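You operate a simulated robot arm through the tools that you are given. There is no shell and no other tool. Be economical: measure what you need, move in short steps, check, and stop when the job is done.

You run a simulated two-armed robot. Do the job below in one go: nothing can be reset, and whatever is moved stays where it is left.

Task
Let the fuel tank's test air out, then slacken the three sender screws.
Fine: open the fuel tap till the gauge shows 0.00 and shut it again; each screw a quarter turn.

Only the result counts: the job must be done as asked and must still hold three seconds after the hand-in. Knocking over, shifting, dropping, spilling or breaking anything else fails it.

Robot
Two 7-joint arms with two-finger grippers on one trunk, hanging from a carriage that runs on a gantry, over the field with the corners [-2580, 1144], [-2580, -136], [120, -137], [120, 1143] (x, y) and turns from -6.336 to 5.655 rad about z. Base frame: it is fixed where the carriage stands at the start and does not move with it; the origin is on the floor, on the carriage's upright axis, x ahead of it, y to its left, z up. Lengths are in mm, angles in rad, forces in N, time in s.
The left shoulder is at the start at [40, 158, 902], the right one opposite. Places, roughly: blue strap latch [400, -400, 700]; blue strap wheel [700, -300, 700]; blue union nut [400, -200, 500]; blue vent knob [600, -900, 800]; fuel tap [400, -400, 500]; green sender screw [700, 0, 700]; grey drain knob [400, 200, 400]; orange sender screw [700, -100, 700]; red cap knob [500, -200, 700]; red pump knob [700, -600, 800]; white sender screw [700, -100, 700]; white union nut [400, -100, 500]; yellow strap latch [400, 200, 700]; yellow strap wheel [700, 100, 700]; yellow union nut [400, 0, 500]. Payload 1.96 kg a hand.
The TCP of each hand is the grasp point between the finger pads, 20 mm short of the fingertips. In the tool frame z runs along the fingers and y along their closing line. Largest opening 72 mm; the body of the gripper starts 38 mm behind the TCP.
Orientation is that of the tool frame in the base frame, as a unit quaternion [x, y, z, w]. With the fingers straight down and closing along the base's y, the tool's x points along the base's -x, its y along +y and its z along -z.

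Tools
- The arms move only by the tool arm_command. It takes "left_series", "right_series" or both (then of equal length, played together; a hand with none holds still); each is one flat list of numbers, 6 for each row, row after row: the shift along the base's x, y, z in mm, then the turn, a rotation vector about the base's x, y, z in rad. In form: [dx, dy, dz, rx, ry, rz, dx, dy, dz, rx, ry, rz, ...]. A call has 1 to 8 rows; each row is the pose to reach, as a shift and turn from the pose commanded when the call began. "left_jaw" and "right_jaw" are, for a hand that has rows, the opening in per cent of the stroke, from 0 (shut) to 100 (fully open), set as the call begins (left out, the last holds). Each row takes 0.2 s and may step no farther than 50 mm and 0.15 rad from the row before; otherwise, or with a gripper value out of range, the whole call is refused. Where a pose cannot be reached the arm comes as near as it can. A force on the tool above 40 N (or 10 N above the force at the start of the call, whichever is more), or a blocked arm, ends the call early, and 0.2 s more pass. The fingers move at their own pace (about 45 mm/s each) and stop on an object; they squeeze with about 23 N. The grip force told is the motor's: it shows also when the fingers shut on nothing. Time passes only in rows, and 0.2 s behind the last, so rows that repeat a pose let the fingers close. It gives the time, the measured TCP pose, the force on the tool (base axes), the opening and the grip force at its end, in the units of the frame above (readings bear some noise), with the torque about the TCP (base axes, N m) and any sound that the robot's microphone picked up.
- Cameras (640 x 400 px; columns grow to the right, rows downward): "scene" is now at [224, -17.7, 1266.6]; the picture's right is [-0.28, -0.96, 0.00], its down [-0.84, 0.25, -0.48] and it looks along [0.46, -0.14, -0.88] (base axes); focal length 227 px, centre (320, 200). "left" rides on the left gripper at [71, -19, -82] in its tool frame; the picture's right is [0.26, 0.97, 0.00], its down [-0.67, 0.18, -0.72] and it looks along [-0.69, 0.19, 0.70] (tool axes); focal length 280 px, centre (320, 200). "right" rides on the right gripper at [71, 19, -82] in its tool frame; the picture's right is [-0.26, 0.97, 0.00], its down [-0.67, -0.18, -0.72] and it looks along [-0.69, -0.19, 0.70] (tool axes); focal length 280 px, centre (320, 200). There is no depth. A picture from a camera that has moved, and an enlarged one, comes with that camera's place and axes in the base frame and with its lens. The place of the scene camera against the robot may be out by one fixed shift of up to 18 mm in any direction.
- capture(camera): a new picture of that camera. It takes no simulated time.
- slide_trunk(by): slides the trunk up (or, below 0, down) by that many mm; the arms and the scene camera ride with it, the base frame stays. It gives what a move gives, with no picture.
- base_move(legs): drives the robot by 1 to 6 legs, each [ahead, left, turn to the left] in mm, mm and rad, along the robot's own axes; the way and the turn of a leg run together, so that a leg with both is an arc; at most 1500 mm and 3.142 rad a leg. The arms and the cameras ride along, it lands a little off, and it stops where it bumps. It keeps to its track: a leg is cut to what the track allows. It gives what a move gives.
- head_to(pan, tilt): turns the head with the scene camera to pan (to the left, within 1.501 rad either way) and tilt (down, from -0.506 to 1.204), counted from straight ahead of the robot. It gives what a move gives.
- inspect(camera, box): a new picture of the part [left, top, right, bottom] of that camera's present view, enlarged. It takes no simulated time.
- hand_in(): hands the job in; it is judged then, once.

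Work in short steps. Places have to be worked out from the pictures, the camera data and where the tool is seen: move nearer, look again, correct. Check each grasp and each placing, and mend what went wrong. You have 120 turns and 88 pictures in all, those below and enlarged ones among them. Open the grippers and draw the arms clear of the work before you hand the job in, unless the task says otherwise; then end with one line.

The tools are called after "Emit:" by a JSON object that holds its "api" and its "payload". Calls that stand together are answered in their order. arm_command: Moves the arms, as the interface text tells. Its arguments: {"type":"object","properties":{"left_series":{"type":"array"},"left_jaw":{"type":"number"},"right_series":{"type":"array"},"right_jaw":{"type":"number"}},"required":[]} The other tools are called the same way: slide_trunk (by) slides the trunk up or down; base_move (legs) drives the base; head_to (pan, tilt) turns the head that bears the scene camera; capture (camera) takes a picture; inspect (camera, box) takes an enlarged picture of a part of a camera's view; hand_in () hands the job in.

At the start:

```text
t: 0.0
left_position: [357.9, 89.1, 1023.5]
left_ee_rot: [-0.001, 1.0, 0.0, 0.0]
left_contact_force: [-0.4, -0.5, -0.3]
left_wrist_torque: [0.03, 0.02, 0.01]
left_gripper_width: 72.0
left_finger_force: 0.1
right_position: [384.0, -232.6, 1020.6]
right_ee_rot: [0.0, 1.0, -0.001, 0.0]
right_contact_force: [-0.6, 0.3, 0.3]
right_wrist_torque: [-0.01, -0.02, -0.02]
right_gripper_width: 71.8
right_finger_force: 0.1
trunk travel left (down, up): [-225.0, 615.0]
robot x, y, heading: [1.9, 1.1, -0.003]
head pan, tilt: [-0.288, 1.072]
```

scene: 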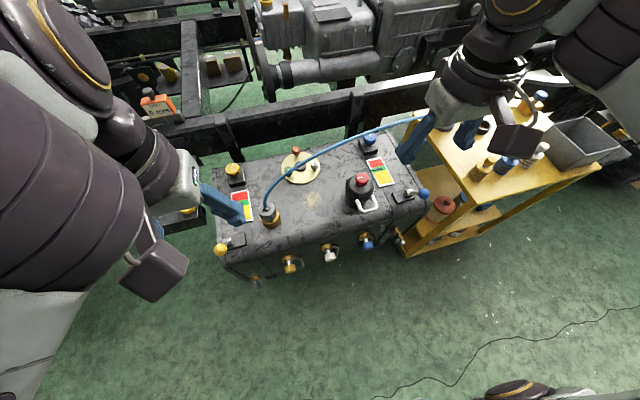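
right: 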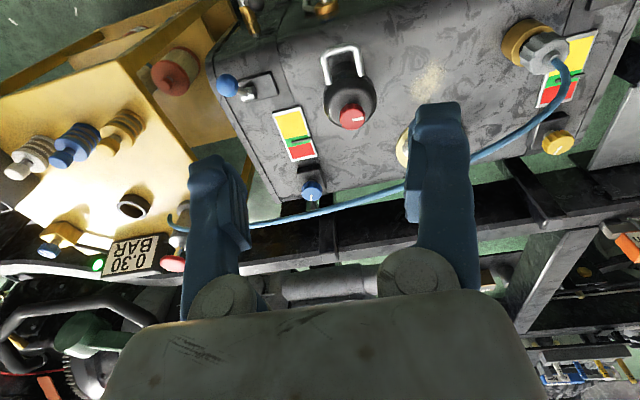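
left: 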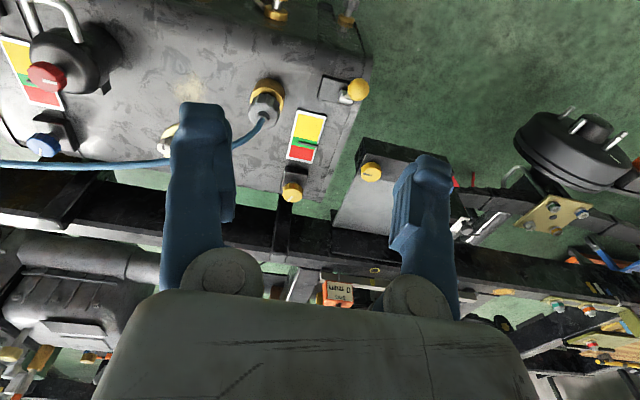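

I start by looking closely at the tank and its front face from the scene camera.

Emit:
{"api": "inspect", "payload": {"camera": "scene", "box": [200, 120, 440, 290]}}

Emit:
{"api": "inspect", "payload": {"camera": "scene", "box": [340, 160, 480, 260]}}

```text
2.35 times, centred on (320, 205) of scene
camera zoom: at [224.0, -17.7, 1266.6], right [-0.28, -0.96, 0.0], down [-0.84, 0.25, -0.48], along [0.46, -0.14, -0.88], focal length 534 px, centre (320, 188)
```

zoom: 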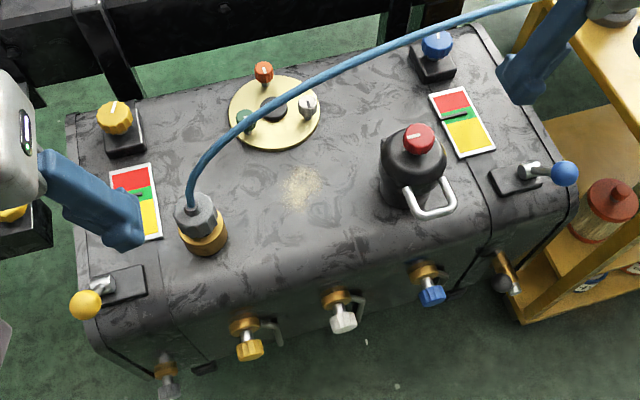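

```text
4.00 times, centred on (410, 210) of scene
camera zoom: at [224.0, -17.7, 1266.6], right [-0.28, -0.96, 0.0], down [-0.84, 0.25, -0.48], along [0.46, -0.14, -0.88], focal length 907 px, centre (-40, 160)
```

zoom: 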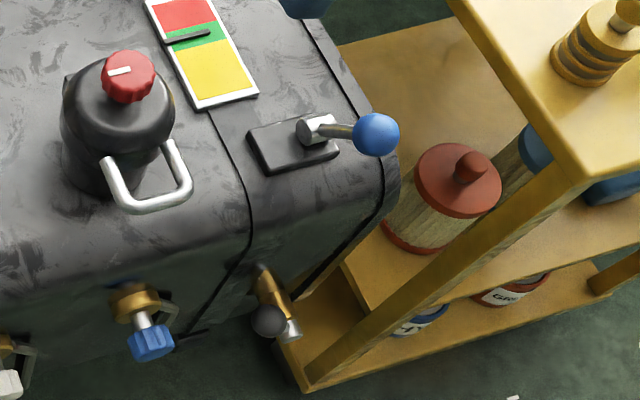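

The tap sits at about (394, -352, 500) at the right end of the front face. I bring the right hand back and lower to look at it from nearer.

Emit:
{"api": "arm_command", "payload": {"right_series": [-40, -20, -10, 0, 0, 0, -80, -40, -30, 0, 0, 0, -110, -60, -60, 0, 0, 0, -120, -70, -105, 0, 0, 0, -125, -75, -150, 0, 0, 0, -125, -75, -195, 0, 0, 0, -125, -75, -240, 0, 0, 0]}}

Emit:
{"api": "capture", "payload": {"camera": "right"}}

```text
t: 1.6
left_position: [357.5, 88.7, 1023.7]
left_ee_rot: [0.0, 1.0, 0.0, 0.0]
left_contact_force: [-0.9, -0.1, -0.8]
left_wrist_torque: [0.03, 0.02, 0.03]
left_gripper_width: 72.0
left_finger_force: 0.1
right_position: [258.0, -308.0, 781.5]
right_ee_rot: [-0.001, 1.0, -0.003, 0.0]
right_contact_force: [0.1, 0.3, -0.3]
right_wrist_torque: [0.0, 0.0, -0.02]
right_gripper_width: 72.0
right_finger_force: 0.1
right hand out of reach, approached as far as the arm can: row 2, 4, 5
trunk travel left (down, up): [-225.0, 615.0]
robot x, y, heading: [3.1, -3.0, -0.001]
head pan, tilt: [-0.288, 1.072]
```

```text
82 pictures are left
camera right: at [185.7, -289.1, 862.5], right [0.26, 0.97, 0.0], down [0.67, -0.18, 0.72], along [0.69, -0.19, -0.7], focal length 280 px, centre (320, 200)
```

right: 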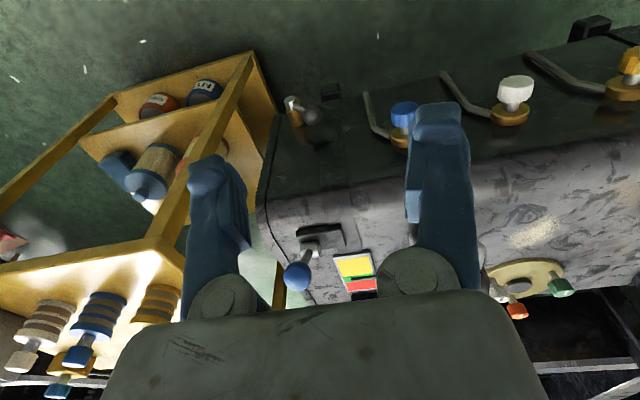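

The arm works here; the tap shows at (300,110) in the picture. I go lower for a closer view.

Emit:
{"api": "arm_command", "payload": {"right_series": [-10, 0, -45, 0, 0, 0, -20, 0, -90, 0, 0, 0, -30, 0, -135, 0, 0, 0, -40, 0, -180, 0, 0, 0]}}

Emit:
{"api": "capture", "payload": {"camera": "right"}}

```text
t: 2.6
left_position: [357.4, 89.6, 1024.8]
left_ee_rot: [0.001, 1.0, 0.0, -0.001]
left_contact_force: [-0.2, -0.1, 0.8]
left_wrist_torque: [-0.02, 0.04, 0.03]
left_gripper_width: 72.1
left_finger_force: 0.0
right_position: [217.4, -308.3, 600.8]
right_ee_rot: [0.0, 1.0, 0.0, 0.0]
right_contact_force: [0.8, -0.2, 0.0]
right_wrist_torque: [-0.03, 0.06, 0.0]
right_gripper_width: 71.9
right_finger_force: 0.0
trunk travel left (down, up): [-225.0, 615.0]
robot x, y, heading: [-0.8, 0.7, 0.001]
head pan, tilt: [-0.288, 1.072]
```

```text
81 pictures are left
camera right: at [146.2, -288.6, 681.8], right [0.26, 0.97, 0.0], down [0.67, -0.18, 0.72], along [0.69, -0.19, -0.7], focal length 280 px, centre (320, 200)
```

right: 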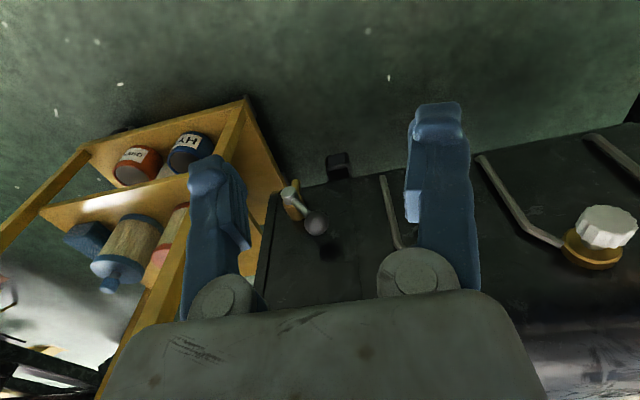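

Emit:
{"api": "inspect", "payload": {"camera": "right", "box": [240, 140, 400, 290]}}

```text
2.67 times, centred on (320, 215) of right
camera zoom: at [146.2, -288.6, 681.8], right [0.26, 0.97, 0.0], down [0.67, -0.18, 0.72], along [0.69, -0.19, -0.7], focal length 748 px, centre (320, 160)
```

zoom: 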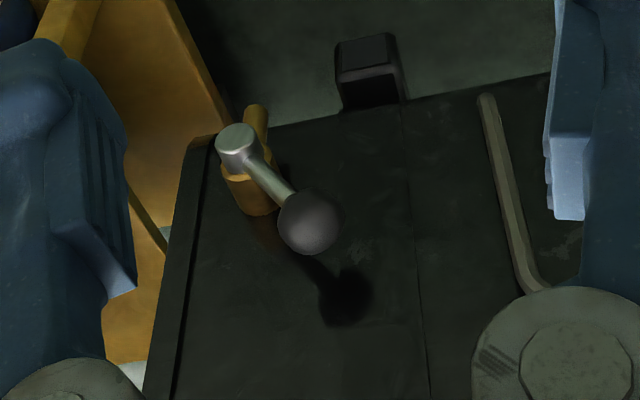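

Ball knob near (404,-365,460), stem near (404,-408,400). I tilt the right hand forward by 45° and lower it so its camera looks level at the tap.

Emit:
{"api": "arm_command", "payload": {"right_series": [0, -5, -22, 0, -0.131, 0, 0, -10, -44, 0, -0.262, 0, 0, -10, -66, 0, -0.393, 0, 0, -10, -88, 0, -0.524, 0, 0, -10, -110, 0, -0.655, 0, 0, -10, -130, 0, -0.785, 0]}}

Emit:
{"api": "capture", "payload": {"camera": "right"}}

```text
t: 4.0
left_position: [355.7, 88.4, 1023.0]
left_ee_rot: [0.0, 1.0, -0.001, -0.001]
left_contact_force: [-0.1, -0.4, -0.1]
left_wrist_torque: [0.0, -0.01, -0.02]
left_gripper_width: 71.7
left_finger_force: 0.0
right_position: [217.6, -318.7, 470.7]
right_ee_rot: [0.0, 0.924, -0.001, 0.382]
right_contact_force: [-0.1, -0.5, -0.2]
right_wrist_torque: [0.01, 0.01, -0.01]
right_gripper_width: 71.8
right_finger_force: 0.0
trunk travel left (down, up): [-225.0, 615.0]
robot x, y, heading: [0.3, 0.9, -0.001]
head pan, tilt: [-0.288, 1.072]
```

```text
79 pictures are left
camera right: at [108.8, -298.7, 477.8], right [0.19, 0.97, 0.18], down [-0.03, -0.18, 0.98], along [0.98, -0.19, 0.0], focal length 280 px, centre (320, 200)
```

right: 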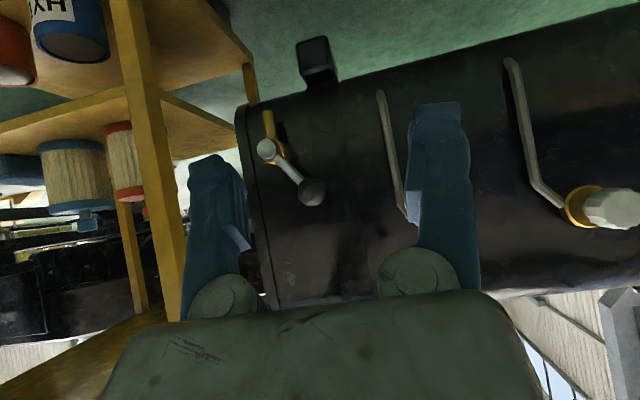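

The lever points up and to the left from a stem at about (404,-405,411). I enlarge the tap to see its stops.

Emit:
{"api": "inspect", "payload": {"camera": "right", "box": [240, 90, 350, 220]}}

Emit:
{"api": "head_to", "payload": {"pan": -0.75, "tilt": 0.85}}

Emit:
{"api": "capture", "payload": {"camera": "scene"}}

```text
3.08 times, centred on (295, 155) of right
camera zoom: at [108.8, -298.7, 477.8], right [0.19, 0.97, 0.18], down [-0.03, -0.18, 0.98], along [0.98, -0.19, 0.0], focal length 863 px, centre (397, 338)
```

zoom: 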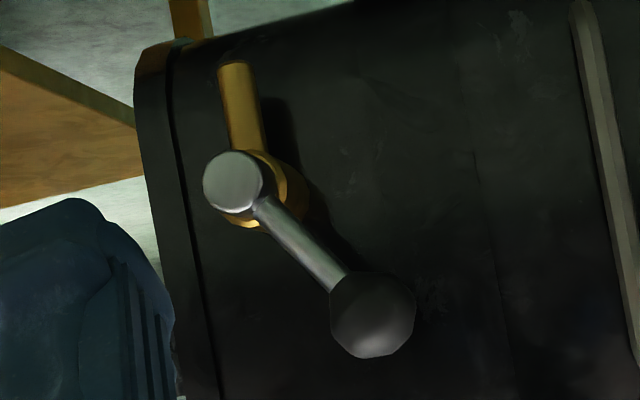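

```text
t: 4.9
left_position: [357.8, 88.8, 1024.0]
left_ee_rot: [0.0, 1.0, -0.001, 0.001]
left_contact_force: [-1.1, 1.0, -0.7]
left_wrist_torque: [-0.02, 0.01, 0.03]
left_gripper_width: 71.8
left_finger_force: 0.0
right_position: [218.4, -316.3, 470.8]
right_ee_rot: [0.0, 0.924, 0.0, 0.382]
right_contact_force: [-0.4, -0.3, -0.8]
right_wrist_torque: [-0.03, 0.01, 0.03]
right_gripper_width: 71.9
right_finger_force: 0.1
trunk travel left (down, up): [-225.0, 615.0]
robot x, y, heading: [-0.4, 2.8, 0.003]
head pan, tilt: [-0.75, 0.85]
```

```text
77 pictures are left
camera scene: at [218.8, -52.4, 1282.5], right [-0.68, -0.73, 0.0], down [-0.55, 0.51, -0.66], along [0.48, -0.45, -0.75], focal length 227 px, centre (320, 200)
```

scene: 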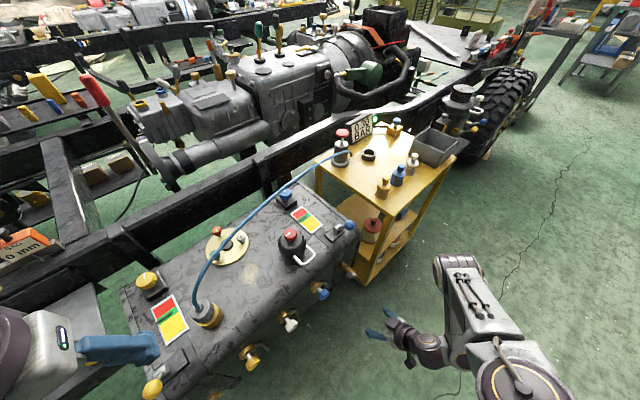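

The gauge is visible on the cart from here. I pitch the right hand further toward level (fingers pointing at the tank), holding clear of the tap.

Emit:
{"api": "arm_command", "payload": {"right_series": [5, -8, 0, 0, -0.13, 0, 10, -16, 0, 0, -0.26, 0, 20, -24, 0, 0, -0.39, 0, 30, -32, 0, 0, -0.52, 0, 40, -40, 0, 0, -0.65, 0]}}

Emit:
{"api": "inspect", "payload": {"camera": "scene", "box": [300, 90, 460, 190]}}

```text
t: 6.1
left_position: [357.7, 89.7, 1023.0]
left_ee_rot: [0.0, 1.0, 0.001, -0.001]
left_contact_force: [0.7, 0.4, 0.1]
left_wrist_torque: [0.0, 0.0, -0.03]
left_gripper_width: 72.2
left_finger_force: 0.0
right_position: [259.4, -358.1, 469.7]
right_ee_rot: [0.001, 0.754, -0.001, 0.657]
right_contact_force: [0.4, -1.1, 0.9]
right_wrist_torque: [-0.02, 0.02, 0.04]
right_gripper_width: 72.3
right_finger_force: 0.0
trunk travel left (down, up): [-225.0, 615.0]
robot x, y, heading: [-1.1, -1.8, 0.004]
head pan, tilt: [-0.75, 0.85]
```

```text
4.00 times, centred on (380, 140) of scene
camera zoom: at [218.8, -52.1, 1282.6], right [-0.68, -0.73, 0.0], down [-0.55, 0.51, -0.66], along [0.48, -0.45, -0.75], focal length 907 px, centre (80, 440)
```

zoom: 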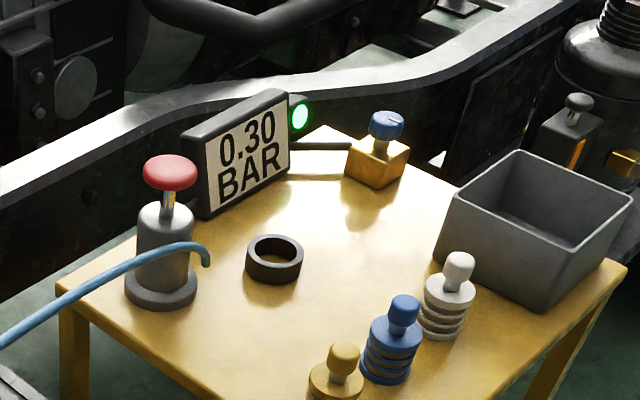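

The gauge reads 0.30 with a green light. Now I roll the hand about its pointing axis so the fingers straddle the lever, and look again.

Emit:
{"api": "arm_command", "payload": {"right_series": [10, 0, 0, -0.13, 0, 0, 20, 0, 0, -0.26, 0, 0, 30, 0, 0, -0.39, 0, 0, 40, 0, 0, -0.52, 0, 0]}}

Emit:
{"api": "capture", "payload": {"camera": "right"}}

Emit:
{"api": "capture", "payload": {"camera": "scene"}}

```text
t: 7.1
left_position: [358.3, 89.1, 1024.3]
left_ee_rot: [0.001, 1.0, 0.0, -0.001]
left_contact_force: [-0.2, 0.1, -0.4]
left_wrist_torque: [0.03, 0.04, 0.0]
left_gripper_width: 71.9
left_finger_force: 0.0
right_position: [299.8, -357.3, 470.6]
right_ee_rot: [-0.17, 0.728, -0.196, 0.635]
right_contact_force: [-0.4, 0.1, 0.5]
right_wrist_torque: [0.0, -0.02, -0.01]
right_gripper_width: 71.9
right_finger_force: 0.0
trunk travel left (down, up): [-225.0, 615.0]
robot x, y, heading: [-1.5, 0.7, -0.002]
head pan, tilt: [-0.75, 0.85]
```

```text
75 pictures are left
camera right: at [207.8, -371.0, 409.5], right [0.04, 0.97, -0.26], down [-0.62, 0.22, 0.75], along [0.79, 0.13, 0.6], focal length 280 px, centre (320, 200)
```

right: 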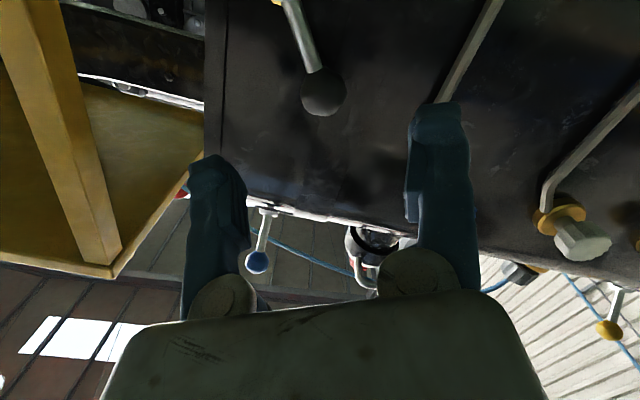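

```text
74 pictures are left
camera scene: at [219.2, -52.5, 1282.6], right [-0.68, -0.73, 0.0], down [-0.55, 0.51, -0.66], along [0.48, -0.45, -0.75], focal length 227 px, centre (320, 200)
```

scene: 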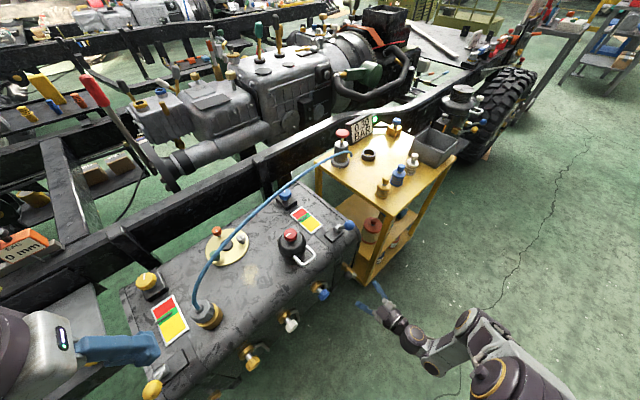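

Triangulated: ball (401.5,-362,467), stem axis about (y,z)=(-398,416), lever length about 62 mm. I advance the open fingers over the ball to x≈394.

Emit:
{"api": "arm_command", "payload": {"right_series": [30, -5, -2, 0, 0, 0, 60, -5, -4, 0, 0, 0, 80, -5, -4, 0, 0, 0, 94, -5, -4, 0, 0, 0], "right_jaw": 80}}

Emit:
{"api": "capture", "payload": {"camera": "right"}}

```text
t: 8.1
left_position: [358.9, 89.4, 1023.4]
left_ee_rot: [0.0, 1.0, 0.0, 0.0]
left_contact_force: [-0.1, 0.3, -0.1]
left_wrist_torque: [0.0, 0.02, 0.03]
left_gripper_width: 71.8
left_finger_force: 0.1
right_position: [393.0, -362.2, 466.8]
right_ee_rot: [-0.169, 0.728, -0.194, 0.636]
right_contact_force: [-0.4, 0.8, 0.3]
right_wrist_torque: [-0.01, 0.01, -0.03]
right_gripper_width: 57.5
right_finger_force: 0.1
trunk travel left (down, up): [-225.0, 615.0]
robot x, y, heading: [2.9, 0.1, -0.004]
head pan, tilt: [-0.75, 0.85]
```

```text
73 pictures are left
camera right: at [301.9, -376.0, 405.5], right [0.04, 0.97, -0.25], down [-0.62, 0.22, 0.75], along [0.79, 0.13, 0.61], focal length 280 px, centre (320, 200)
```

right: 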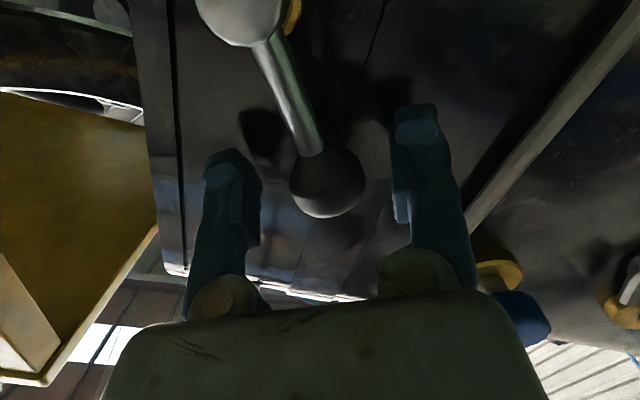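

The ball sits right at the TCP between the fingers. I close on it.

Emit:
{"api": "arm_command", "payload": {"right_series": [2, 0, 0, 0, 0, 0, 2, 0, 0, 0, 0, 0, 2, 0, 0, 0, 0, 0], "right_jaw": 0}}

```text
t: 8.9
left_position: [358.0, 89.3, 1024.3]
left_ee_rot: [0.0, 1.0, 0.0, 0.0]
left_contact_force: [-0.5, -0.9, 0.5]
left_wrist_torque: [-0.04, -0.01, -0.04]
left_gripper_width: 72.0
left_finger_force: 0.1
right_position: [396.2, -363.0, 466.4]
right_ee_rot: [-0.169, 0.728, -0.194, 0.635]
right_contact_force: [2.4, 0.9, -0.3]
right_wrist_torque: [0.04, -0.04, 0.07]
right_gripper_width: 23.9
right_finger_force: 28.9
trunk travel left (down, up): [-225.0, 615.0]
robot x, y, heading: [-1.2, 0.6, 0.001]
head pan, tilt: [-0.75, 0.85]
```

The ball is gripped (23.9 mm). I try a small arc anticlockwise (seen from the front) and read the force.

Emit:
{"api": "arm_command", "payload": {"right_series": [0, 2.5, -1.8, -0.05, 0, 0, 0, 4.9, -3.8, -0.1, 0, 0]}}

```text
t: 9.5
left_position: [358.4, 86.4, 1024.6]
left_ee_rot: [0.0, 1.0, -0.001, 0.0]
left_contact_force: [0.6, -0.8, 0.2]
left_wrist_torque: [0.0, -0.01, 0.02]
left_gripper_width: 72.3
left_finger_force: 0.0
right_position: [396.8, -362.0, 465.3]
right_ee_rot: [-0.201, 0.716, -0.23, 0.628]
right_contact_force: [0.4, -5.8, 12.5]
right_wrist_torque: [0.36, -0.12, 0.05]
right_gripper_width: 23.5
right_finger_force: 40.0
trunk travel left (down, up): [-225.0, 615.0]
robot x, y, heading: [-3.1, -1.1, -0.0]
head pan, tilt: [-0.75, 0.85]
```

It resists that way (14 N, barely moved). I go back and try the same small arc clockwise.

Emit:
{"api": "arm_command", "payload": {"right_series": [0, -4.9, 3.8, 0.1, 0, 0, 0, -7.8, 5.2, 0.15, 0, 0, 0, -10.5, 6.6, 0.2, 0, 0]}}

Emit:
{"api": "inspect", "payload": {"camera": "scene", "box": [300, 90, 460, 190]}}

```text
t: 10.3
left_position: [359.5, 87.2, 1023.4]
left_ee_rot: [-0.001, 1.0, -0.001, 0.0]
left_contact_force: [-0.1, 0.2, -0.4]
left_wrist_torque: [-0.01, 0.04, 0.01]
left_gripper_width: 72.0
left_finger_force: 0.0
right_position: [395.4, -371.2, 469.0]
right_ee_rot: [-0.138, 0.737, -0.157, 0.643]
right_contact_force: [4.7, -4.7, -2.5]
right_wrist_torque: [-0.24, -0.28, 0.14]
right_gripper_width: 23.4
right_finger_force: 40.4
trunk travel left (down, up): [-225.0, 615.0]
robot x, y, heading: [3.0, 0.6, 0.003]
head pan, tilt: [-0.75, 0.85]
```

```text
4.00 times, centred on (380, 140) of scene
camera zoom: at [219.7, -53.4, 1282.6], right [-0.68, -0.73, 0.0], down [-0.55, 0.51, -0.66], along [0.48, -0.45, -0.75], focal length 907 px, centre (80, 440)
```

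zoom: 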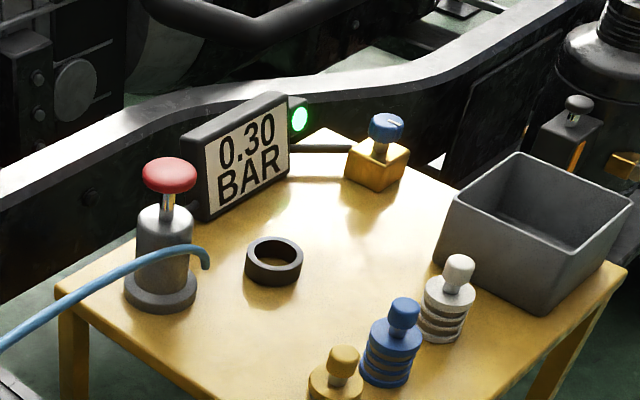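

Clockwise it moves freely. I go on along the arc with the hand turning along.

Emit:
{"api": "arm_command", "payload": {"right_series": [0, -7.8, 4.4, 0.14, 0, 0, 0, -16.7, 7.2, 0.28, 0, 0, 0, -25.9, 8.4, 0.42, 0, 0]}}

Emit:
{"api": "inspect", "payload": {"camera": "scene", "box": [300, 90, 460, 190]}}

```text
t: 11.1
left_position: [358.4, 88.5, 1023.8]
left_ee_rot: [0.0, 1.0, 0.0, 0.001]
left_contact_force: [-0.8, 0.6, -0.2]
left_wrist_torque: [-0.02, 0.03, 0.06]
left_gripper_width: 72.1
left_finger_force: 0.1
right_position: [396.3, -391.3, 476.9]
right_ee_rot: [0.0, 0.755, 0.001, 0.656]
right_contact_force: [13.3, -4.5, -30.2]
right_wrist_torque: [-0.16, 0.58, 0.08]
right_gripper_width: 23.5
right_finger_force: 39.2
trunk travel left (down, up): [-225.0, 615.0]
robot x, y, heading: [-0.7, -0.2, -0.001]
head pan, tilt: [-0.75, 0.85]
```

```text
4.00 times, centred on (380, 140) of scene
camera zoom: at [220.1, -52.2, 1282.4], right [-0.68, -0.73, 0.0], down [-0.55, 0.51, -0.66], along [0.48, -0.45, -0.75], focal length 907 px, centre (80, 440)
```

zoom: 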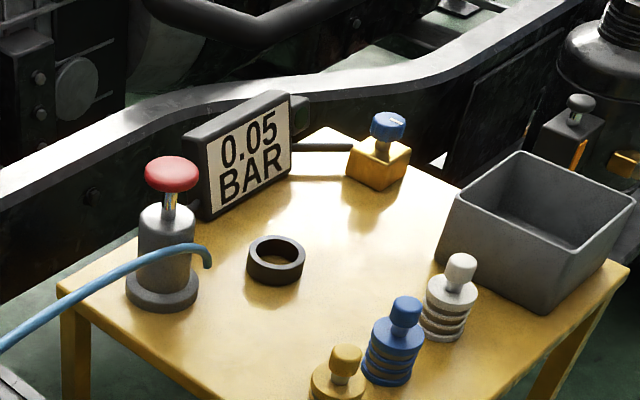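

The gauge is down to 0.05. I ease the upward load by a few mm and wait for it to reach 0.00.

Emit:
{"api": "arm_command", "payload": {"right_series": [0, 0, -3, 0, 0, 0, -1, 0, -4, 0, 0, 0, -1, 0, -4, 0, 0, 0, -1, 0, -4, 0, 0, 0]}}

Emit:
{"api": "inspect", "payload": {"camera": "scene", "box": [300, 90, 460, 190]}}

Emit:
{"api": "capture", "payload": {"camera": "right"}}

```text
t: 12.1
left_position: [357.8, 88.9, 1024.3]
left_ee_rot: [0.0, 1.0, 0.0, 0.0]
left_contact_force: [-1.1, -0.1, -0.2]
left_wrist_torque: [-0.04, -0.01, -0.01]
left_gripper_width: 71.9
left_finger_force: 0.0
right_position: [395.9, -393.9, 476.5]
right_ee_rot: [0.0, 0.752, 0.001, 0.66]
right_contact_force: [-3.5, 5.3, 27.9]
right_wrist_torque: [0.22, -0.54, -0.13]
right_gripper_width: 23.4
right_finger_force: 39.9
trunk travel left (down, up): [-225.0, 615.0]
robot x, y, heading: [-2.4, 1.2, 0.001]
head pan, tilt: [-0.75, 0.85]
```

```text
4.00 times, centred on (380, 140) of scene
camera zoom: at [219.4, -52.7, 1283.1], right [-0.68, -0.73, 0.0], down [-0.55, 0.51, -0.66], along [0.48, -0.45, -0.75], focal length 907 px, centre (80, 440)
```

zoom: 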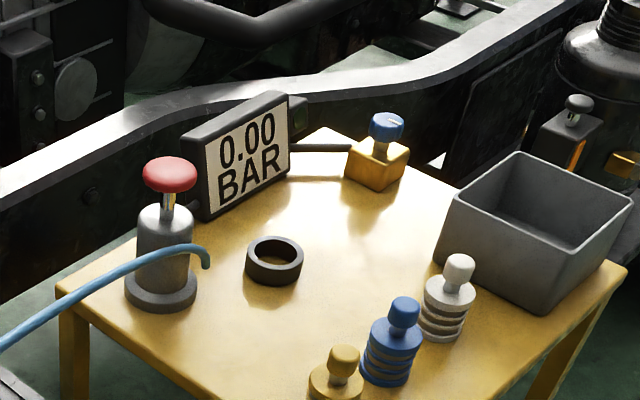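

```text
69 pictures are left
camera right: at [304.6, -374.9, 416.6], right [0.03, 0.96, 0.26], down [-0.62, -0.18, 0.76], along [0.78, -0.19, 0.59], focal length 280 px, centre (320, 200)
```

right: 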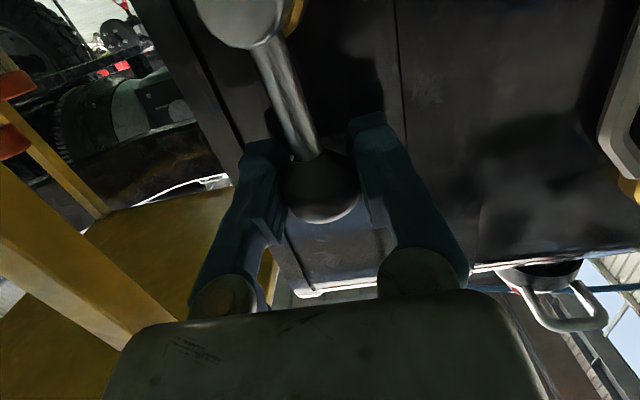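

0.00 reached. Now I turn the lever back along the arc to its shut stop, pressing slightly onto it.

Emit:
{"api": "arm_command", "payload": {"right_series": [0, 7.5, 1.4, -0.12, 0, 0, 0, 15, -0.2, -0.24, 0, 0, 0, 23.5, -3, -0.37, 0, 0, 0, 31.5, -7.2, -0.5, 0, 0, 0, 34, -9, -0.53, 0, 0]}}

Emit:
{"api": "capture", "payload": {"camera": "right"}}

```text
t: 13.3
left_position: [360.6, 86.6, 1024.4]
left_ee_rot: [0.0, 1.0, -0.001, 0.001]
left_contact_force: [-0.3, 0.4, -0.4]
left_wrist_torque: [0.03, -0.02, 0.0]
left_gripper_width: 71.8
left_finger_force: 0.1
right_position: [395.6, -363.0, 465.5]
right_ee_rot: [-0.174, 0.727, -0.2, 0.633]
right_contact_force: [11.9, -10.0, -11.7]
right_wrist_torque: [-0.19, 0.15, -0.19]
right_gripper_width: 23.4
right_finger_force: 39.7
trunk travel left (down, up): [-225.0, 615.0]
robot x, y, heading: [0.3, -0.2, 0.003]
head pan, tilt: [-0.75, 0.85]
```

```text
68 pictures are left
camera right: at [304.3, -376.5, 404.7], right [0.04, 0.96, -0.27], down [-0.62, 0.23, 0.75], along [0.79, 0.14, 0.6], focal length 280 px, centre (320, 200)
```

right: 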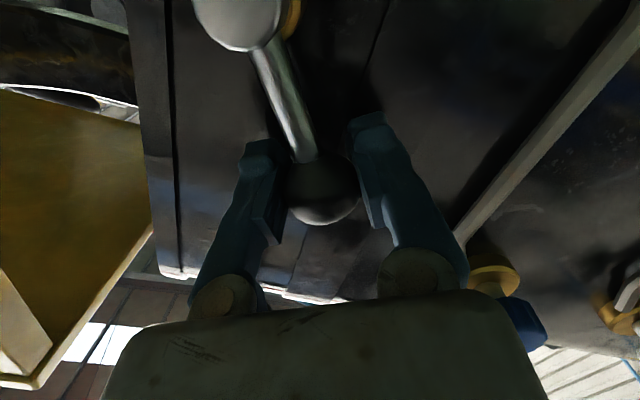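

Back to about the start position. I press a little more onto the stop to be sure, then release.

Emit:
{"api": "arm_command", "payload": {"right_series": [0, 2, -1.5, -0.03, 0, 0, 0, 3, -2.5, -0.05, 0, 0]}}

```text
t: 13.9
left_position: [358.7, 85.5, 1024.0]
left_ee_rot: [0.0, 1.0, -0.002, 0.001]
left_contact_force: [0.1, 0.5, -0.4]
left_wrist_torque: [-0.01, -0.01, -0.01]
left_gripper_width: 72.0
left_finger_force: 0.0
right_position: [396.1, -361.4, 465.1]
right_ee_rot: [-0.188, 0.721, -0.217, 0.631]
right_contact_force: [4.5, -12.0, 6.1]
right_wrist_torque: [0.43, 0.21, -0.2]
right_gripper_width: 23.2
right_finger_force: 39.9
trunk travel left (down, up): [-225.0, 615.0]
robot x, y, heading: [2.0, -0.8, 0.0]
head pan, tilt: [-0.75, 0.85]
```

It stands against the stop again. I open and draw straight back.

Emit:
{"api": "arm_command", "payload": {"right_series": [0, -3, 2, 0.04, 0, 0, 0, -3, 2, 0.04, 0, 0, 0, -3, 2, 0.04, 0, 0, 0, -3, 2, 0.04, 0, 0, -40, -3, 7, 0.04, 0, 0, -80, -3, 12, 0.04, 0, 0, -120, -3, 17, 0.04, 0, 0], "right_jaw": 90}}

Emit:
{"api": "capture", "payload": {"camera": "right"}}

Emit:
{"api": "inspect", "payload": {"camera": "scene", "box": [300, 90, 460, 190]}}

```text
t: 15.5
left_position: [357.5, 88.9, 1024.4]
left_ee_rot: [-0.001, 1.0, 0.0, 0.0]
left_contact_force: [-0.4, 0.2, -0.8]
left_wrist_torque: [-0.01, 0.03, 0.0]
left_gripper_width: 72.1
left_finger_force: 0.1
right_position: [283.4, -358.0, 478.4]
right_ee_rot: [-0.175, 0.726, -0.198, 0.635]
right_contact_force: [0.0, 0.5, 0.3]
right_wrist_torque: [-0.03, 0.01, 0.02]
right_gripper_width: 64.7
right_finger_force: 0.1
right hand out of reach, approached as far as the arm can: row 7
trunk travel left (down, up): [-225.0, 615.0]
robot x, y, heading: [1.8, -0.4, 0.001]
head pan, tilt: [-0.75, 0.85]
```

```text
67 pictures are left
camera right: at [191.6, -372.3, 418.2], right [0.04, 0.96, -0.27], down [-0.62, 0.23, 0.75], along [0.79, 0.14, 0.6], focal length 280 px, centre (320, 200)
```

right: 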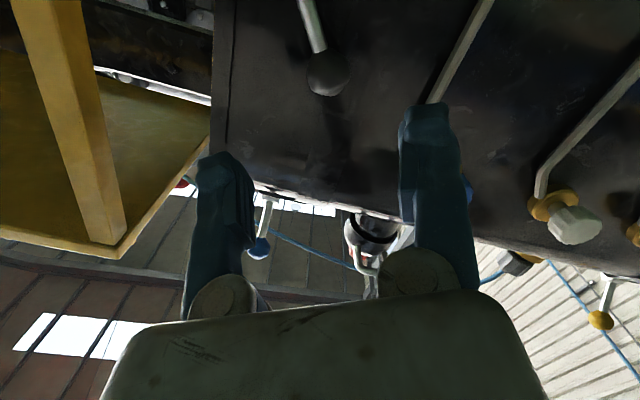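

```text
4.00 times, centred on (380, 140) of scene
camera zoom: at [218.9, -52.4, 1282.6], right [-0.68, -0.73, 0.0], down [-0.55, 0.51, -0.66], along [0.48, -0.45, -0.75], focal length 907 px, centre (80, 440)
```

zoom: 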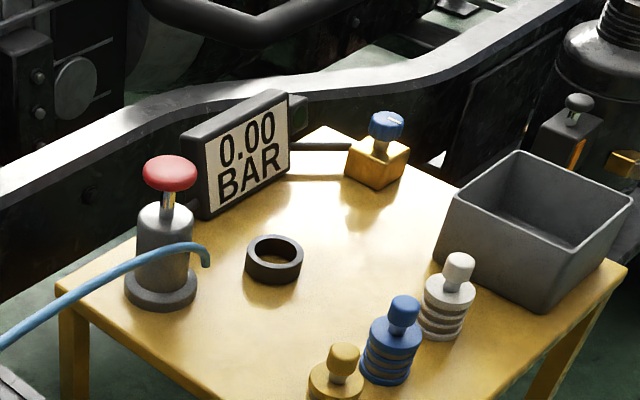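

Tap shut, gauge 0.00, ball at its first place. Now I roll the right hand back and then bring it upright and up, clear of the tank.

Emit:
{"api": "arm_command", "payload": {"right_series": [0, 5, 5, 0.13, 0, 0, -5, 10, 10, 0.26, 0, 0, -10, 15, 15, 0.39, 0, 0, -20, 20, 20, 0.5, 0, 0]}}

Emit:
{"api": "arm_command", "payload": {"right_series": [-5, 0, 20, 0, 0.14, 0, -10, 5, 40, 0, 0.28, 0, -15, 10, 60, 0, 0.42, 0, -20, 15, 80, 0, 0.56, 0, -30, 20, 100, 0, 0.7, 0, -40, 20, 120, 0, 0.84, 0, -40, 20, 150, 0, 0.98, 0, -40, 20, 180, 0, 1.12, 0]}}

Emit:
{"api": "arm_command", "payload": {"right_series": [0, 0, 45, 0, 0.15, 0, 0, 0, 90, 0, 0.3, 0, 0, 0, 135, 0, 0.31, 0, 0, 0, 180, 0, 0.31, 0, 10, 0, 225, 0, 0.31, 0, 20, 0, 270, 0, 0.31, 0, 40, 0, 315, 0, 0.31, 0, 50, 0, 350, 0, 0.31, 0]}}

```text
t: 16.5
left_position: [357.0, 87.3, 1024.3]
left_ee_rot: [0.0, 1.0, 0.0, 0.0]
left_contact_force: [-0.5, -0.2, -0.2]
left_wrist_torque: [0.02, -0.04, -0.01]
left_gripper_width: 72.1
left_finger_force: 0.1
right_position: [301.3, -349.7, 505.6]
right_ee_rot: [-0.02, 0.754, -0.024, 0.656]
right_contact_force: [0.0, -0.5, 0.5]
right_wrist_torque: [0.01, 0.0, 0.04]
right_gripper_width: 64.7
right_finger_force: 0.1
right hand out of reach, approached as far as the arm can: row 2, 3, 4
trunk travel left (down, up): [-225.0, 615.0]
robot x, y, heading: [-3.1, -1.6, -0.003]
head pan, tilt: [-0.75, 0.85]
```

```text
t: 18.3
left_position: [354.9, 89.3, 1023.5]
left_ee_rot: [0.0, 1.0, 0.0, -0.001]
left_contact_force: [0.2, 0.3, 0.2]
left_wrist_torque: [-0.01, -0.02, -0.02]
left_gripper_width: 72.0
left_finger_force: 0.0
right_position: [232.1, -346.0, 620.6]
right_ee_rot: [-0.02, 0.987, -0.009, 0.162]
right_contact_force: [0.3, 0.2, 0.0]
right_wrist_torque: [0.01, -0.02, -0.01]
right_gripper_width: 64.9
right_finger_force: 0.1
right hand out of reach, approached as far as the arm can: row 6, 7, 8
trunk travel left (down, up): [-225.0, 615.0]
robot x, y, heading: [-1.0, 0.1, 0.0]
head pan, tilt: [-0.75, 0.85]
```

```text
t: 20.1
left_position: [356.9, 88.7, 1023.3]
left_ee_rot: [0.0, 1.0, 0.0, 0.0]
left_contact_force: [-0.7, -1.0, -1.1]
left_wrist_torque: [0.01, -0.02, -0.03]
left_gripper_width: 72.0
left_finger_force: 0.0
right_position: [151.7, -354.9, 584.3]
right_ee_rot: [-0.018, 0.999, -0.022, 0.026]
right_contact_force: [0.4, -0.1, -0.4]
right_wrist_torque: [0.01, 0.01, 0.02]
right_gripper_width: 64.7
right_finger_force: 0.0
right hand out of reach, approached as far as the arm can: row 1, 2, 3, 4, 5, 6, 7, 8
trunk travel left (down, up): [-225.0, 615.0]
robot x, y, heading: [-3.5, -0.7, -0.001]
head pan, tilt: [-0.75, 0.85]
```

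The right arm folded into an awkward spot; I move it forward and up in small combined steps.

Emit:
{"api": "arm_command", "payload": {"right_series": [25, 5, 30, 0, 0, 0, 50, 10, 60, 0, 0, 0, 70, 15, 100, 0, 0, 0, 90, 20, 140, 0, 0, 0, 105, 30, 180, 0, 0, 0, 115, 40, 220, 0, 0, 0, 130, 50, 260, 0, 0, 0, 150, 60, 300, 0, 0, 0]}}

Emit:
{"api": "head_to", "payload": {"pan": -0.15, "tilt": 0.9}}

Emit:
{"api": "capture", "payload": {"camera": "scene"}}

```text
t: 21.9
left_position: [356.6, 88.6, 1023.1]
left_ee_rot: [-0.001, 1.0, 0.0, 0.001]
left_contact_force: [0.7, 0.3, 0.1]
left_wrist_torque: [-0.05, -0.01, -0.02]
left_gripper_width: 72.0
left_finger_force: 0.1
right_position: [151.2, -355.4, 584.2]
right_ee_rot: [-0.018, 0.999, -0.021, 0.026]
right_contact_force: [-0.3, -0.9, -0.1]
right_wrist_torque: [-0.01, 0.02, -0.02]
right_gripper_width: 65.0
right_finger_force: 0.1
right hand out of reach, approached as far as the arm can: row 1, 2, 3, 4, 5, 6, 7, 8
trunk travel left (down, up): [-225.0, 615.0]
robot x, y, heading: [-0.4, 0.4, 0.003]
head pan, tilt: [-0.75, 0.85]
```

```text
t: 22.9
left_position: [358.0, 89.7, 1024.0]
left_ee_rot: [0.0, 1.0, 0.0, 0.0]
left_contact_force: [0.5, 0.1, 0.6]
left_wrist_torque: [0.01, 0.03, 0.0]
left_gripper_width: 71.8
left_finger_force: 0.1
right_position: [152.2, -353.8, 584.2]
right_ee_rot: [-0.017, 0.999, -0.021, 0.025]
right_contact_force: [0.0, 0.7, 0.3]
right_wrist_torque: [-0.01, -0.01, 0.0]
right_gripper_width: 64.5
right_finger_force: 0.1
trunk travel left (down, up): [-225.0, 615.0]
robot x, y, heading: [0.8, 2.8, -0.002]
head pan, tilt: [-0.15, 0.901]
```

```text
65 pictures are left
camera scene: at [236.3, -10.6, 1278.7], right [-0.15, -0.99, 0.0], down [-0.77, 0.12, -0.62], along [0.61, -0.09, -0.78], focal length 227 px, centre (320, 200)
```

scene: 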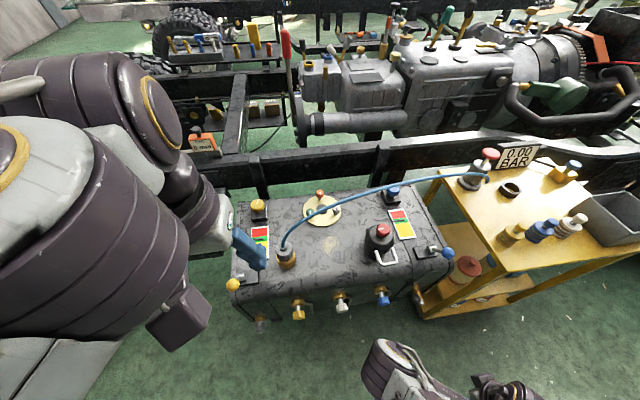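

The right arm is harmlessly low in front of the tank. I turn the robot right and drive nearer so that the left shoulder comes within reach of the sender plate (about (640,-85,710)).

Emit:
{"api": "base_move", "payload": {"legs": [[0, 0, -0.6], [150, -17, 0]]}}

Emit:
{"api": "head_to", "payload": {"pan": 0.5, "tilt": 0.95}}

Emit:
{"api": "capture", "payload": {"camera": "scene"}}

Emit:
{"api": "capture", "payload": {"camera": "left"}}

```text
t: 25.9
left_position: [460.5, -222.3, 1023.7]
left_ee_rot: [0.29, 0.957, -0.001, 0.0]
left_contact_force: [0.3, -0.1, 0.9]
left_wrist_torque: [0.0, 0.02, -0.01]
left_gripper_width: 72.2
left_finger_force: 0.1
right_position: [42.2, -476.1, 583.6]
right_ee_rot: [0.274, 0.961, -0.028, 0.018]
right_contact_force: [-0.6, -0.4, -1.2]
right_wrist_torque: [-0.03, 0.01, -0.02]
right_gripper_width: 64.8
right_finger_force: 0.1
trunk travel left (down, up): [-225.0, 615.0]
robot x, y, heading: [109.1, -94.4, -0.588]
head pan, tilt: [-0.15, 0.901]
```

```text
t: 26.9
left_position: [460.6, -221.5, 1023.8]
left_ee_rot: [0.29, 0.957, 0.0, 0.0]
left_contact_force: [-0.4, 1.0, 0.1]
left_wrist_torque: [-0.02, 0.04, 0.03]
left_gripper_width: 72.1
left_finger_force: 0.0
right_position: [42.1, -475.9, 584.7]
right_ee_rot: [0.274, 0.961, -0.028, 0.018]
right_contact_force: [-1.0, -0.2, 0.1]
right_wrist_torque: [0.04, 0.01, 0.03]
right_gripper_width: 64.9
right_finger_force: 0.0
trunk travel left (down, up): [-225.0, 615.0]
robot x, y, heading: [113.9, -95.0, -0.588]
head pan, tilt: [0.499, 0.949]
```

```text
64 pictures are left
camera scene: at [320.4, -191.7, 1275.1], right [-0.09, -1.0, 0.0], down [-0.81, 0.07, -0.58], along [0.58, -0.05, -0.81], focal length 227 px, centre (320, 200)
```

scene: 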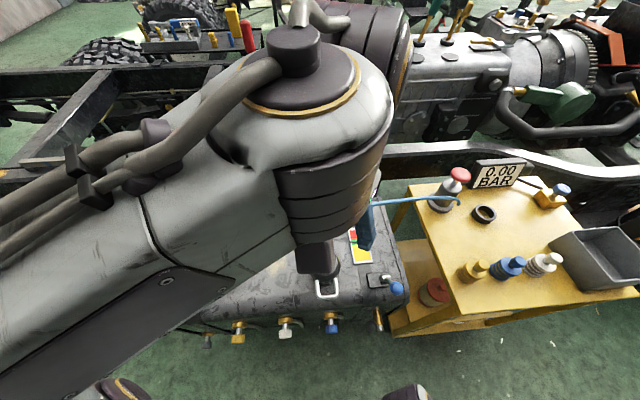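

```text
63 pictures are left
camera left: at [389.6, -198.6, 1104.5], right [0.32, 0.95, 0.0], down [0.66, -0.22, 0.72], along [0.68, -0.23, -0.7], focal length 280 px, centre (320, 200)
```

left: 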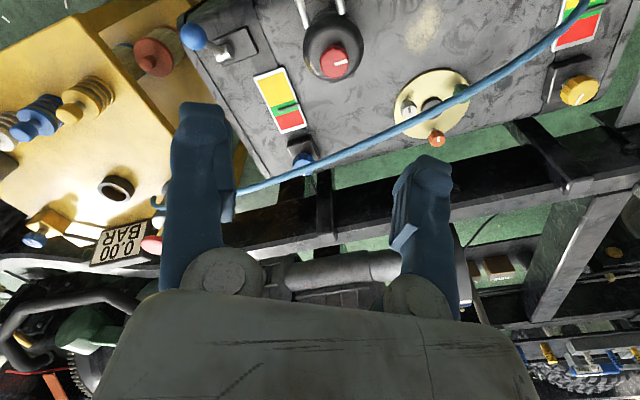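

The sender plate is at about (628,-103,705), hose crossing above it. I bring the left hand over in front for a closer look.

Emit:
{"api": "arm_command", "payload": {"left_series": [10, 30, -20, 0, 0, 0, 20, 60, -40, 0, 0, 0, 30, 90, -60, 0, 0, 0, 40, 120, -90, 0, 0, 0, 50, 150, -120, 0, 0, 0]}}

Emit:
{"api": "capture", "payload": {"camera": "left"}}

Emit:
{"api": "inspect", "payload": {"camera": "left", "box": [220, 40, 420, 190]}}

```text
t: 28.1
left_position: [509.9, -70.5, 903.2]
left_ee_rot: [0.291, 0.957, 0.0, 0.0]
left_contact_force: [0.4, 0.2, 0.0]
left_wrist_torque: [-0.02, -0.01, 0.0]
left_gripper_width: 71.8
left_finger_force: 0.0
right_position: [42.1, -474.4, 583.6]
right_ee_rot: [0.274, 0.961, -0.029, 0.018]
right_contact_force: [0.6, 0.8, -0.1]
right_wrist_torque: [-0.05, 0.01, -0.01]
right_gripper_width: 65.2
right_finger_force: 0.1
trunk travel left (down, up): [-225.0, 615.0]
robot x, y, heading: [109.3, -94.6, -0.59]
head pan, tilt: [0.499, 0.949]
```

```text
62 pictures are left
camera left: at [439.2, -46.4, 982.6], right [0.32, 0.95, 0.0], down [0.66, -0.22, 0.72], along [0.68, -0.23, -0.7], focal length 280 px, centre (320, 200)
```

left: 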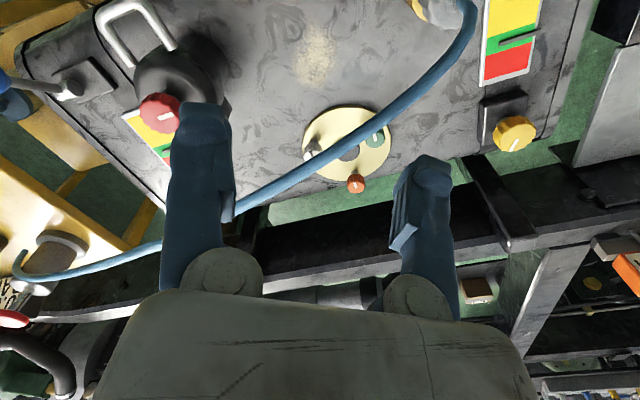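

```text
2.67 times, centred on (320, 115) of left
camera zoom: at [439.2, -46.4, 982.6], right [0.32, 0.95, 0.0], down [0.66, -0.22, 0.72], along [0.68, -0.23, -0.7], focal length 748 px, centre (320, 427)
```

zoom: 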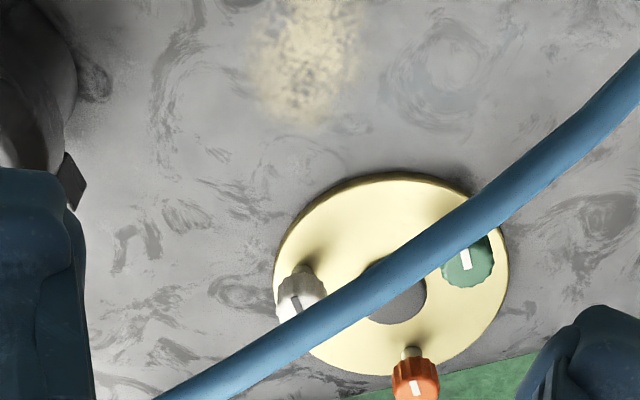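

The screws' tops are at roughly orange (671,-80), green (611,-45), white (605,-112) at z≈735. To find the hose height I shift the left hand forward and slightly up for a parallax view.

Emit:
{"api": "arm_command", "payload": {"left_series": [0, 0, 35, 0, 0, 0, 35, 0, 50, 0, 0, 0, 70, 0, 50, 0, 0, 0, 105, 0, 50, 0, 0, 0]}}

Emit:
{"api": "capture", "payload": {"camera": "left"}}

```text
t: 29.1
left_position: [616.2, -70.0, 954.8]
left_ee_rot: [0.291, 0.957, -0.001, 0.001]
left_contact_force: [0.9, 0.2, -0.6]
left_wrist_torque: [0.0, 0.01, 0.0]
left_gripper_width: 72.0
left_finger_force: 0.1
right_position: [43.0, -476.9, 583.6]
right_ee_rot: [0.274, 0.961, -0.028, 0.018]
right_contact_force: [-0.1, -1.1, 1.0]
right_wrist_torque: [0.0, -0.02, 0.0]
right_gripper_width: 64.9
right_finger_force: 0.1
trunk travel left (down, up): [-225.0, 615.0]
robot x, y, heading: [114.6, -95.0, -0.587]
head pan, tilt: [0.499, 0.949]
```

```text
60 pictures are left
camera left: at [545.6, -47.2, 1035.3], right [0.32, 0.95, 0.0], down [0.66, -0.22, 0.72], along [0.68, -0.23, -0.7], focal length 280 px, centre (320, 200)
```

left: 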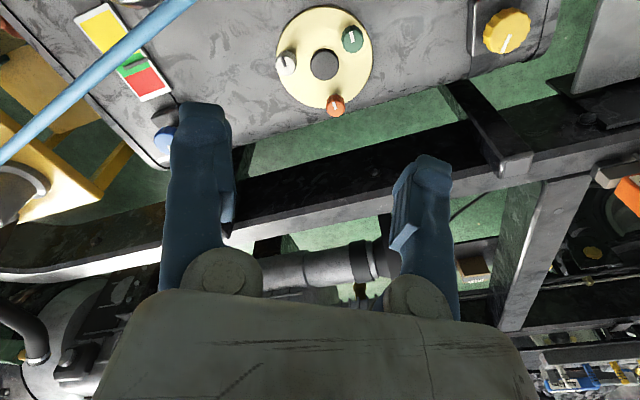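

Hose found: about x≈540–550, z≈840 near the plate, i.e. in front of the screws. The gripper camera should not point at it, so I raise the trunk and turn the robot further right, so the tool can work with its camera turned to +y.

Emit:
{"api": "inspect", "payload": {"camera": "left", "box": [264, 0, 384, 120]}}

Emit:
{"api": "slide_trunk", "payload": {"by": 200}}

Emit:
{"api": "base_move", "payload": {"legs": [[0, 0, -0.7], [-20, 20, 0]]}}

```text
3.33 times, centred on (324, 60) of left
camera zoom: at [545.6, -47.2, 1035.3], right [0.32, 0.95, 0.0], down [0.66, -0.22, 0.72], along [0.68, -0.23, -0.7], focal length 935 px, centre (307, 667)
```

zoom: 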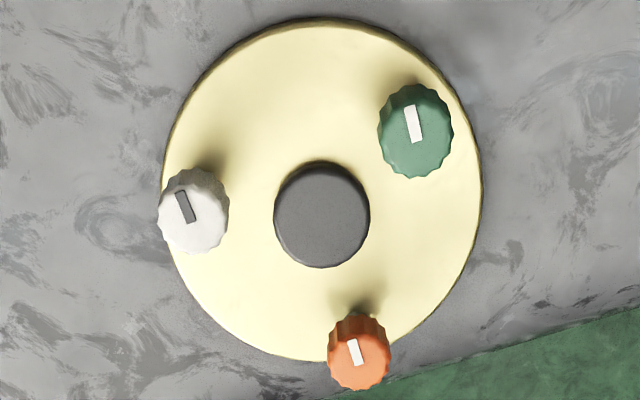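

```text
t: 31.3
left_position: [614.2, -69.1, 1154.7]
left_ee_rot: [0.29, 0.957, 0.0, 0.0]
left_contact_force: [-0.2, -0.1, 0.9]
left_wrist_torque: [0.0, 0.01, 0.0]
left_gripper_width: 72.3
left_finger_force: 0.0
right_position: [42.0, -475.9, 784.2]
right_ee_rot: [0.274, 0.961, -0.028, 0.018]
right_contact_force: [-1.0, 0.6, 0.4]
right_wrist_torque: [-0.02, 0.02, 0.0]
right_gripper_width: 65.0
right_finger_force: 0.1
trunk travel left (down, up): [-425.0, 415.0]
robot x, y, heading: [113.7, -97.1, -0.589]
head pan, tilt: [0.499, 0.949]
```

```text
t: 34.0
left_position: [522.7, -370.8, 1153.3]
left_ee_rot: [0.599, 0.801, 0.0, 0.0]
left_contact_force: [-0.1, -0.5, -0.2]
left_wrist_torque: [0.0, -0.03, 0.01]
left_gripper_width: 71.9
left_finger_force: 0.1
right_position: [-177.2, -316.6, 782.8]
right_ee_rot: [0.585, 0.811, -0.032, 0.008]
right_contact_force: [-0.5, -0.3, -1.3]
right_wrist_torque: [-0.04, 0.03, -0.02]
right_gripper_width: 64.9
right_finger_force: 0.0
trunk travel left (down, up): [-425.0, 415.0]
robot x, y, heading: [121.7, -70.9, -1.29]
head pan, tilt: [0.499, 0.949]
```

Knob ring now triangulates well: green (656,-45), white (656,-129), orange (736,-89), knob tops z≈665. I bring the left hand above green while yawing the tool.

Emit:
{"api": "arm_command", "payload": {"left_series": [15, 40, -15, 0, 0, -0.13, 30, 80, -30, 0, 0, -0.26, 45, 120, -45, 0, 0, -0.39, 60, 160, -60, 0, 0, -0.52, 75, 200, -80, 0, 0, -0.65, 92, 240, -100, 0, 0, -0.78, 110, 282, -120, 0, 0, -0.91, 130, 325, -140, 0, 0, -1.04]}}

Emit:
{"api": "capture", "payload": {"camera": "left"}}

Emit:
{"api": "head_to", "payload": {"pan": 1.15, "tilt": 0.95}}

Emit:
{"api": "capture", "payload": {"camera": "scene"}}

```text
refused: row 8 steps farther than a row can; nothing moved
```

```text
58 pictures are left
camera left: at [483.7, -308.9, 1234.7], right [0.85, 0.52, 0.0], down [0.37, -0.6, 0.71], along [0.38, -0.61, -0.7], focal length 280 px, centre (320, 200)
```

left: 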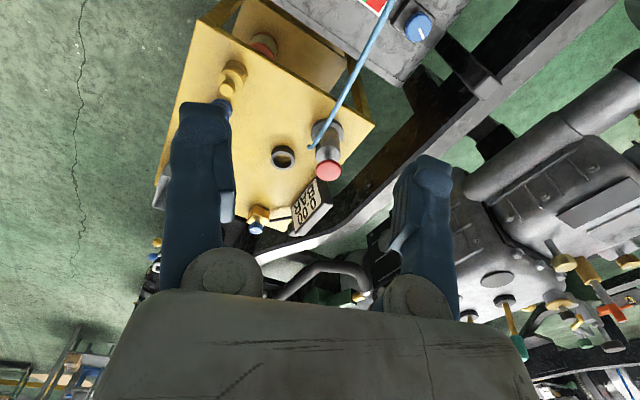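

```text
t: 35.0
left_position: [523.1, -371.5, 1153.8]
left_ee_rot: [0.599, 0.801, 0.0, 0.0]
left_contact_force: [0.1, -0.1, 0.5]
left_wrist_torque: [0.02, -0.01, -0.01]
left_gripper_width: 72.1
left_finger_force: 0.1
right_position: [-177.1, -318.1, 784.2]
right_ee_rot: [0.584, 0.811, -0.033, 0.007]
right_contact_force: [0.2, -1.0, 0.1]
right_wrist_torque: [0.03, 0.03, 0.01]
right_gripper_width: 64.8
right_finger_force: 0.1
trunk travel left (down, up): [-425.0, 415.0]
robot x, y, heading: [121.0, -70.1, -1.284]
head pan, tilt: [1.15, 0.949]
```

```text
57 pictures are left
camera scene: at [239.0, -234.3, 1475.1], right [-0.13, -0.99, 0.0], down [-0.81, 0.11, -0.58], along [0.58, -0.08, -0.81], focal length 227 px, centre (320, 200)
```

scene: 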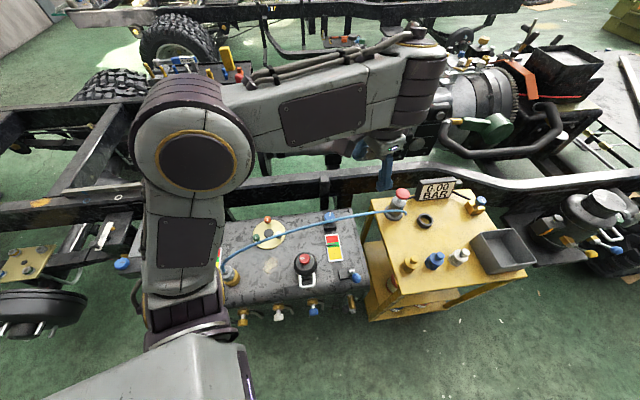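

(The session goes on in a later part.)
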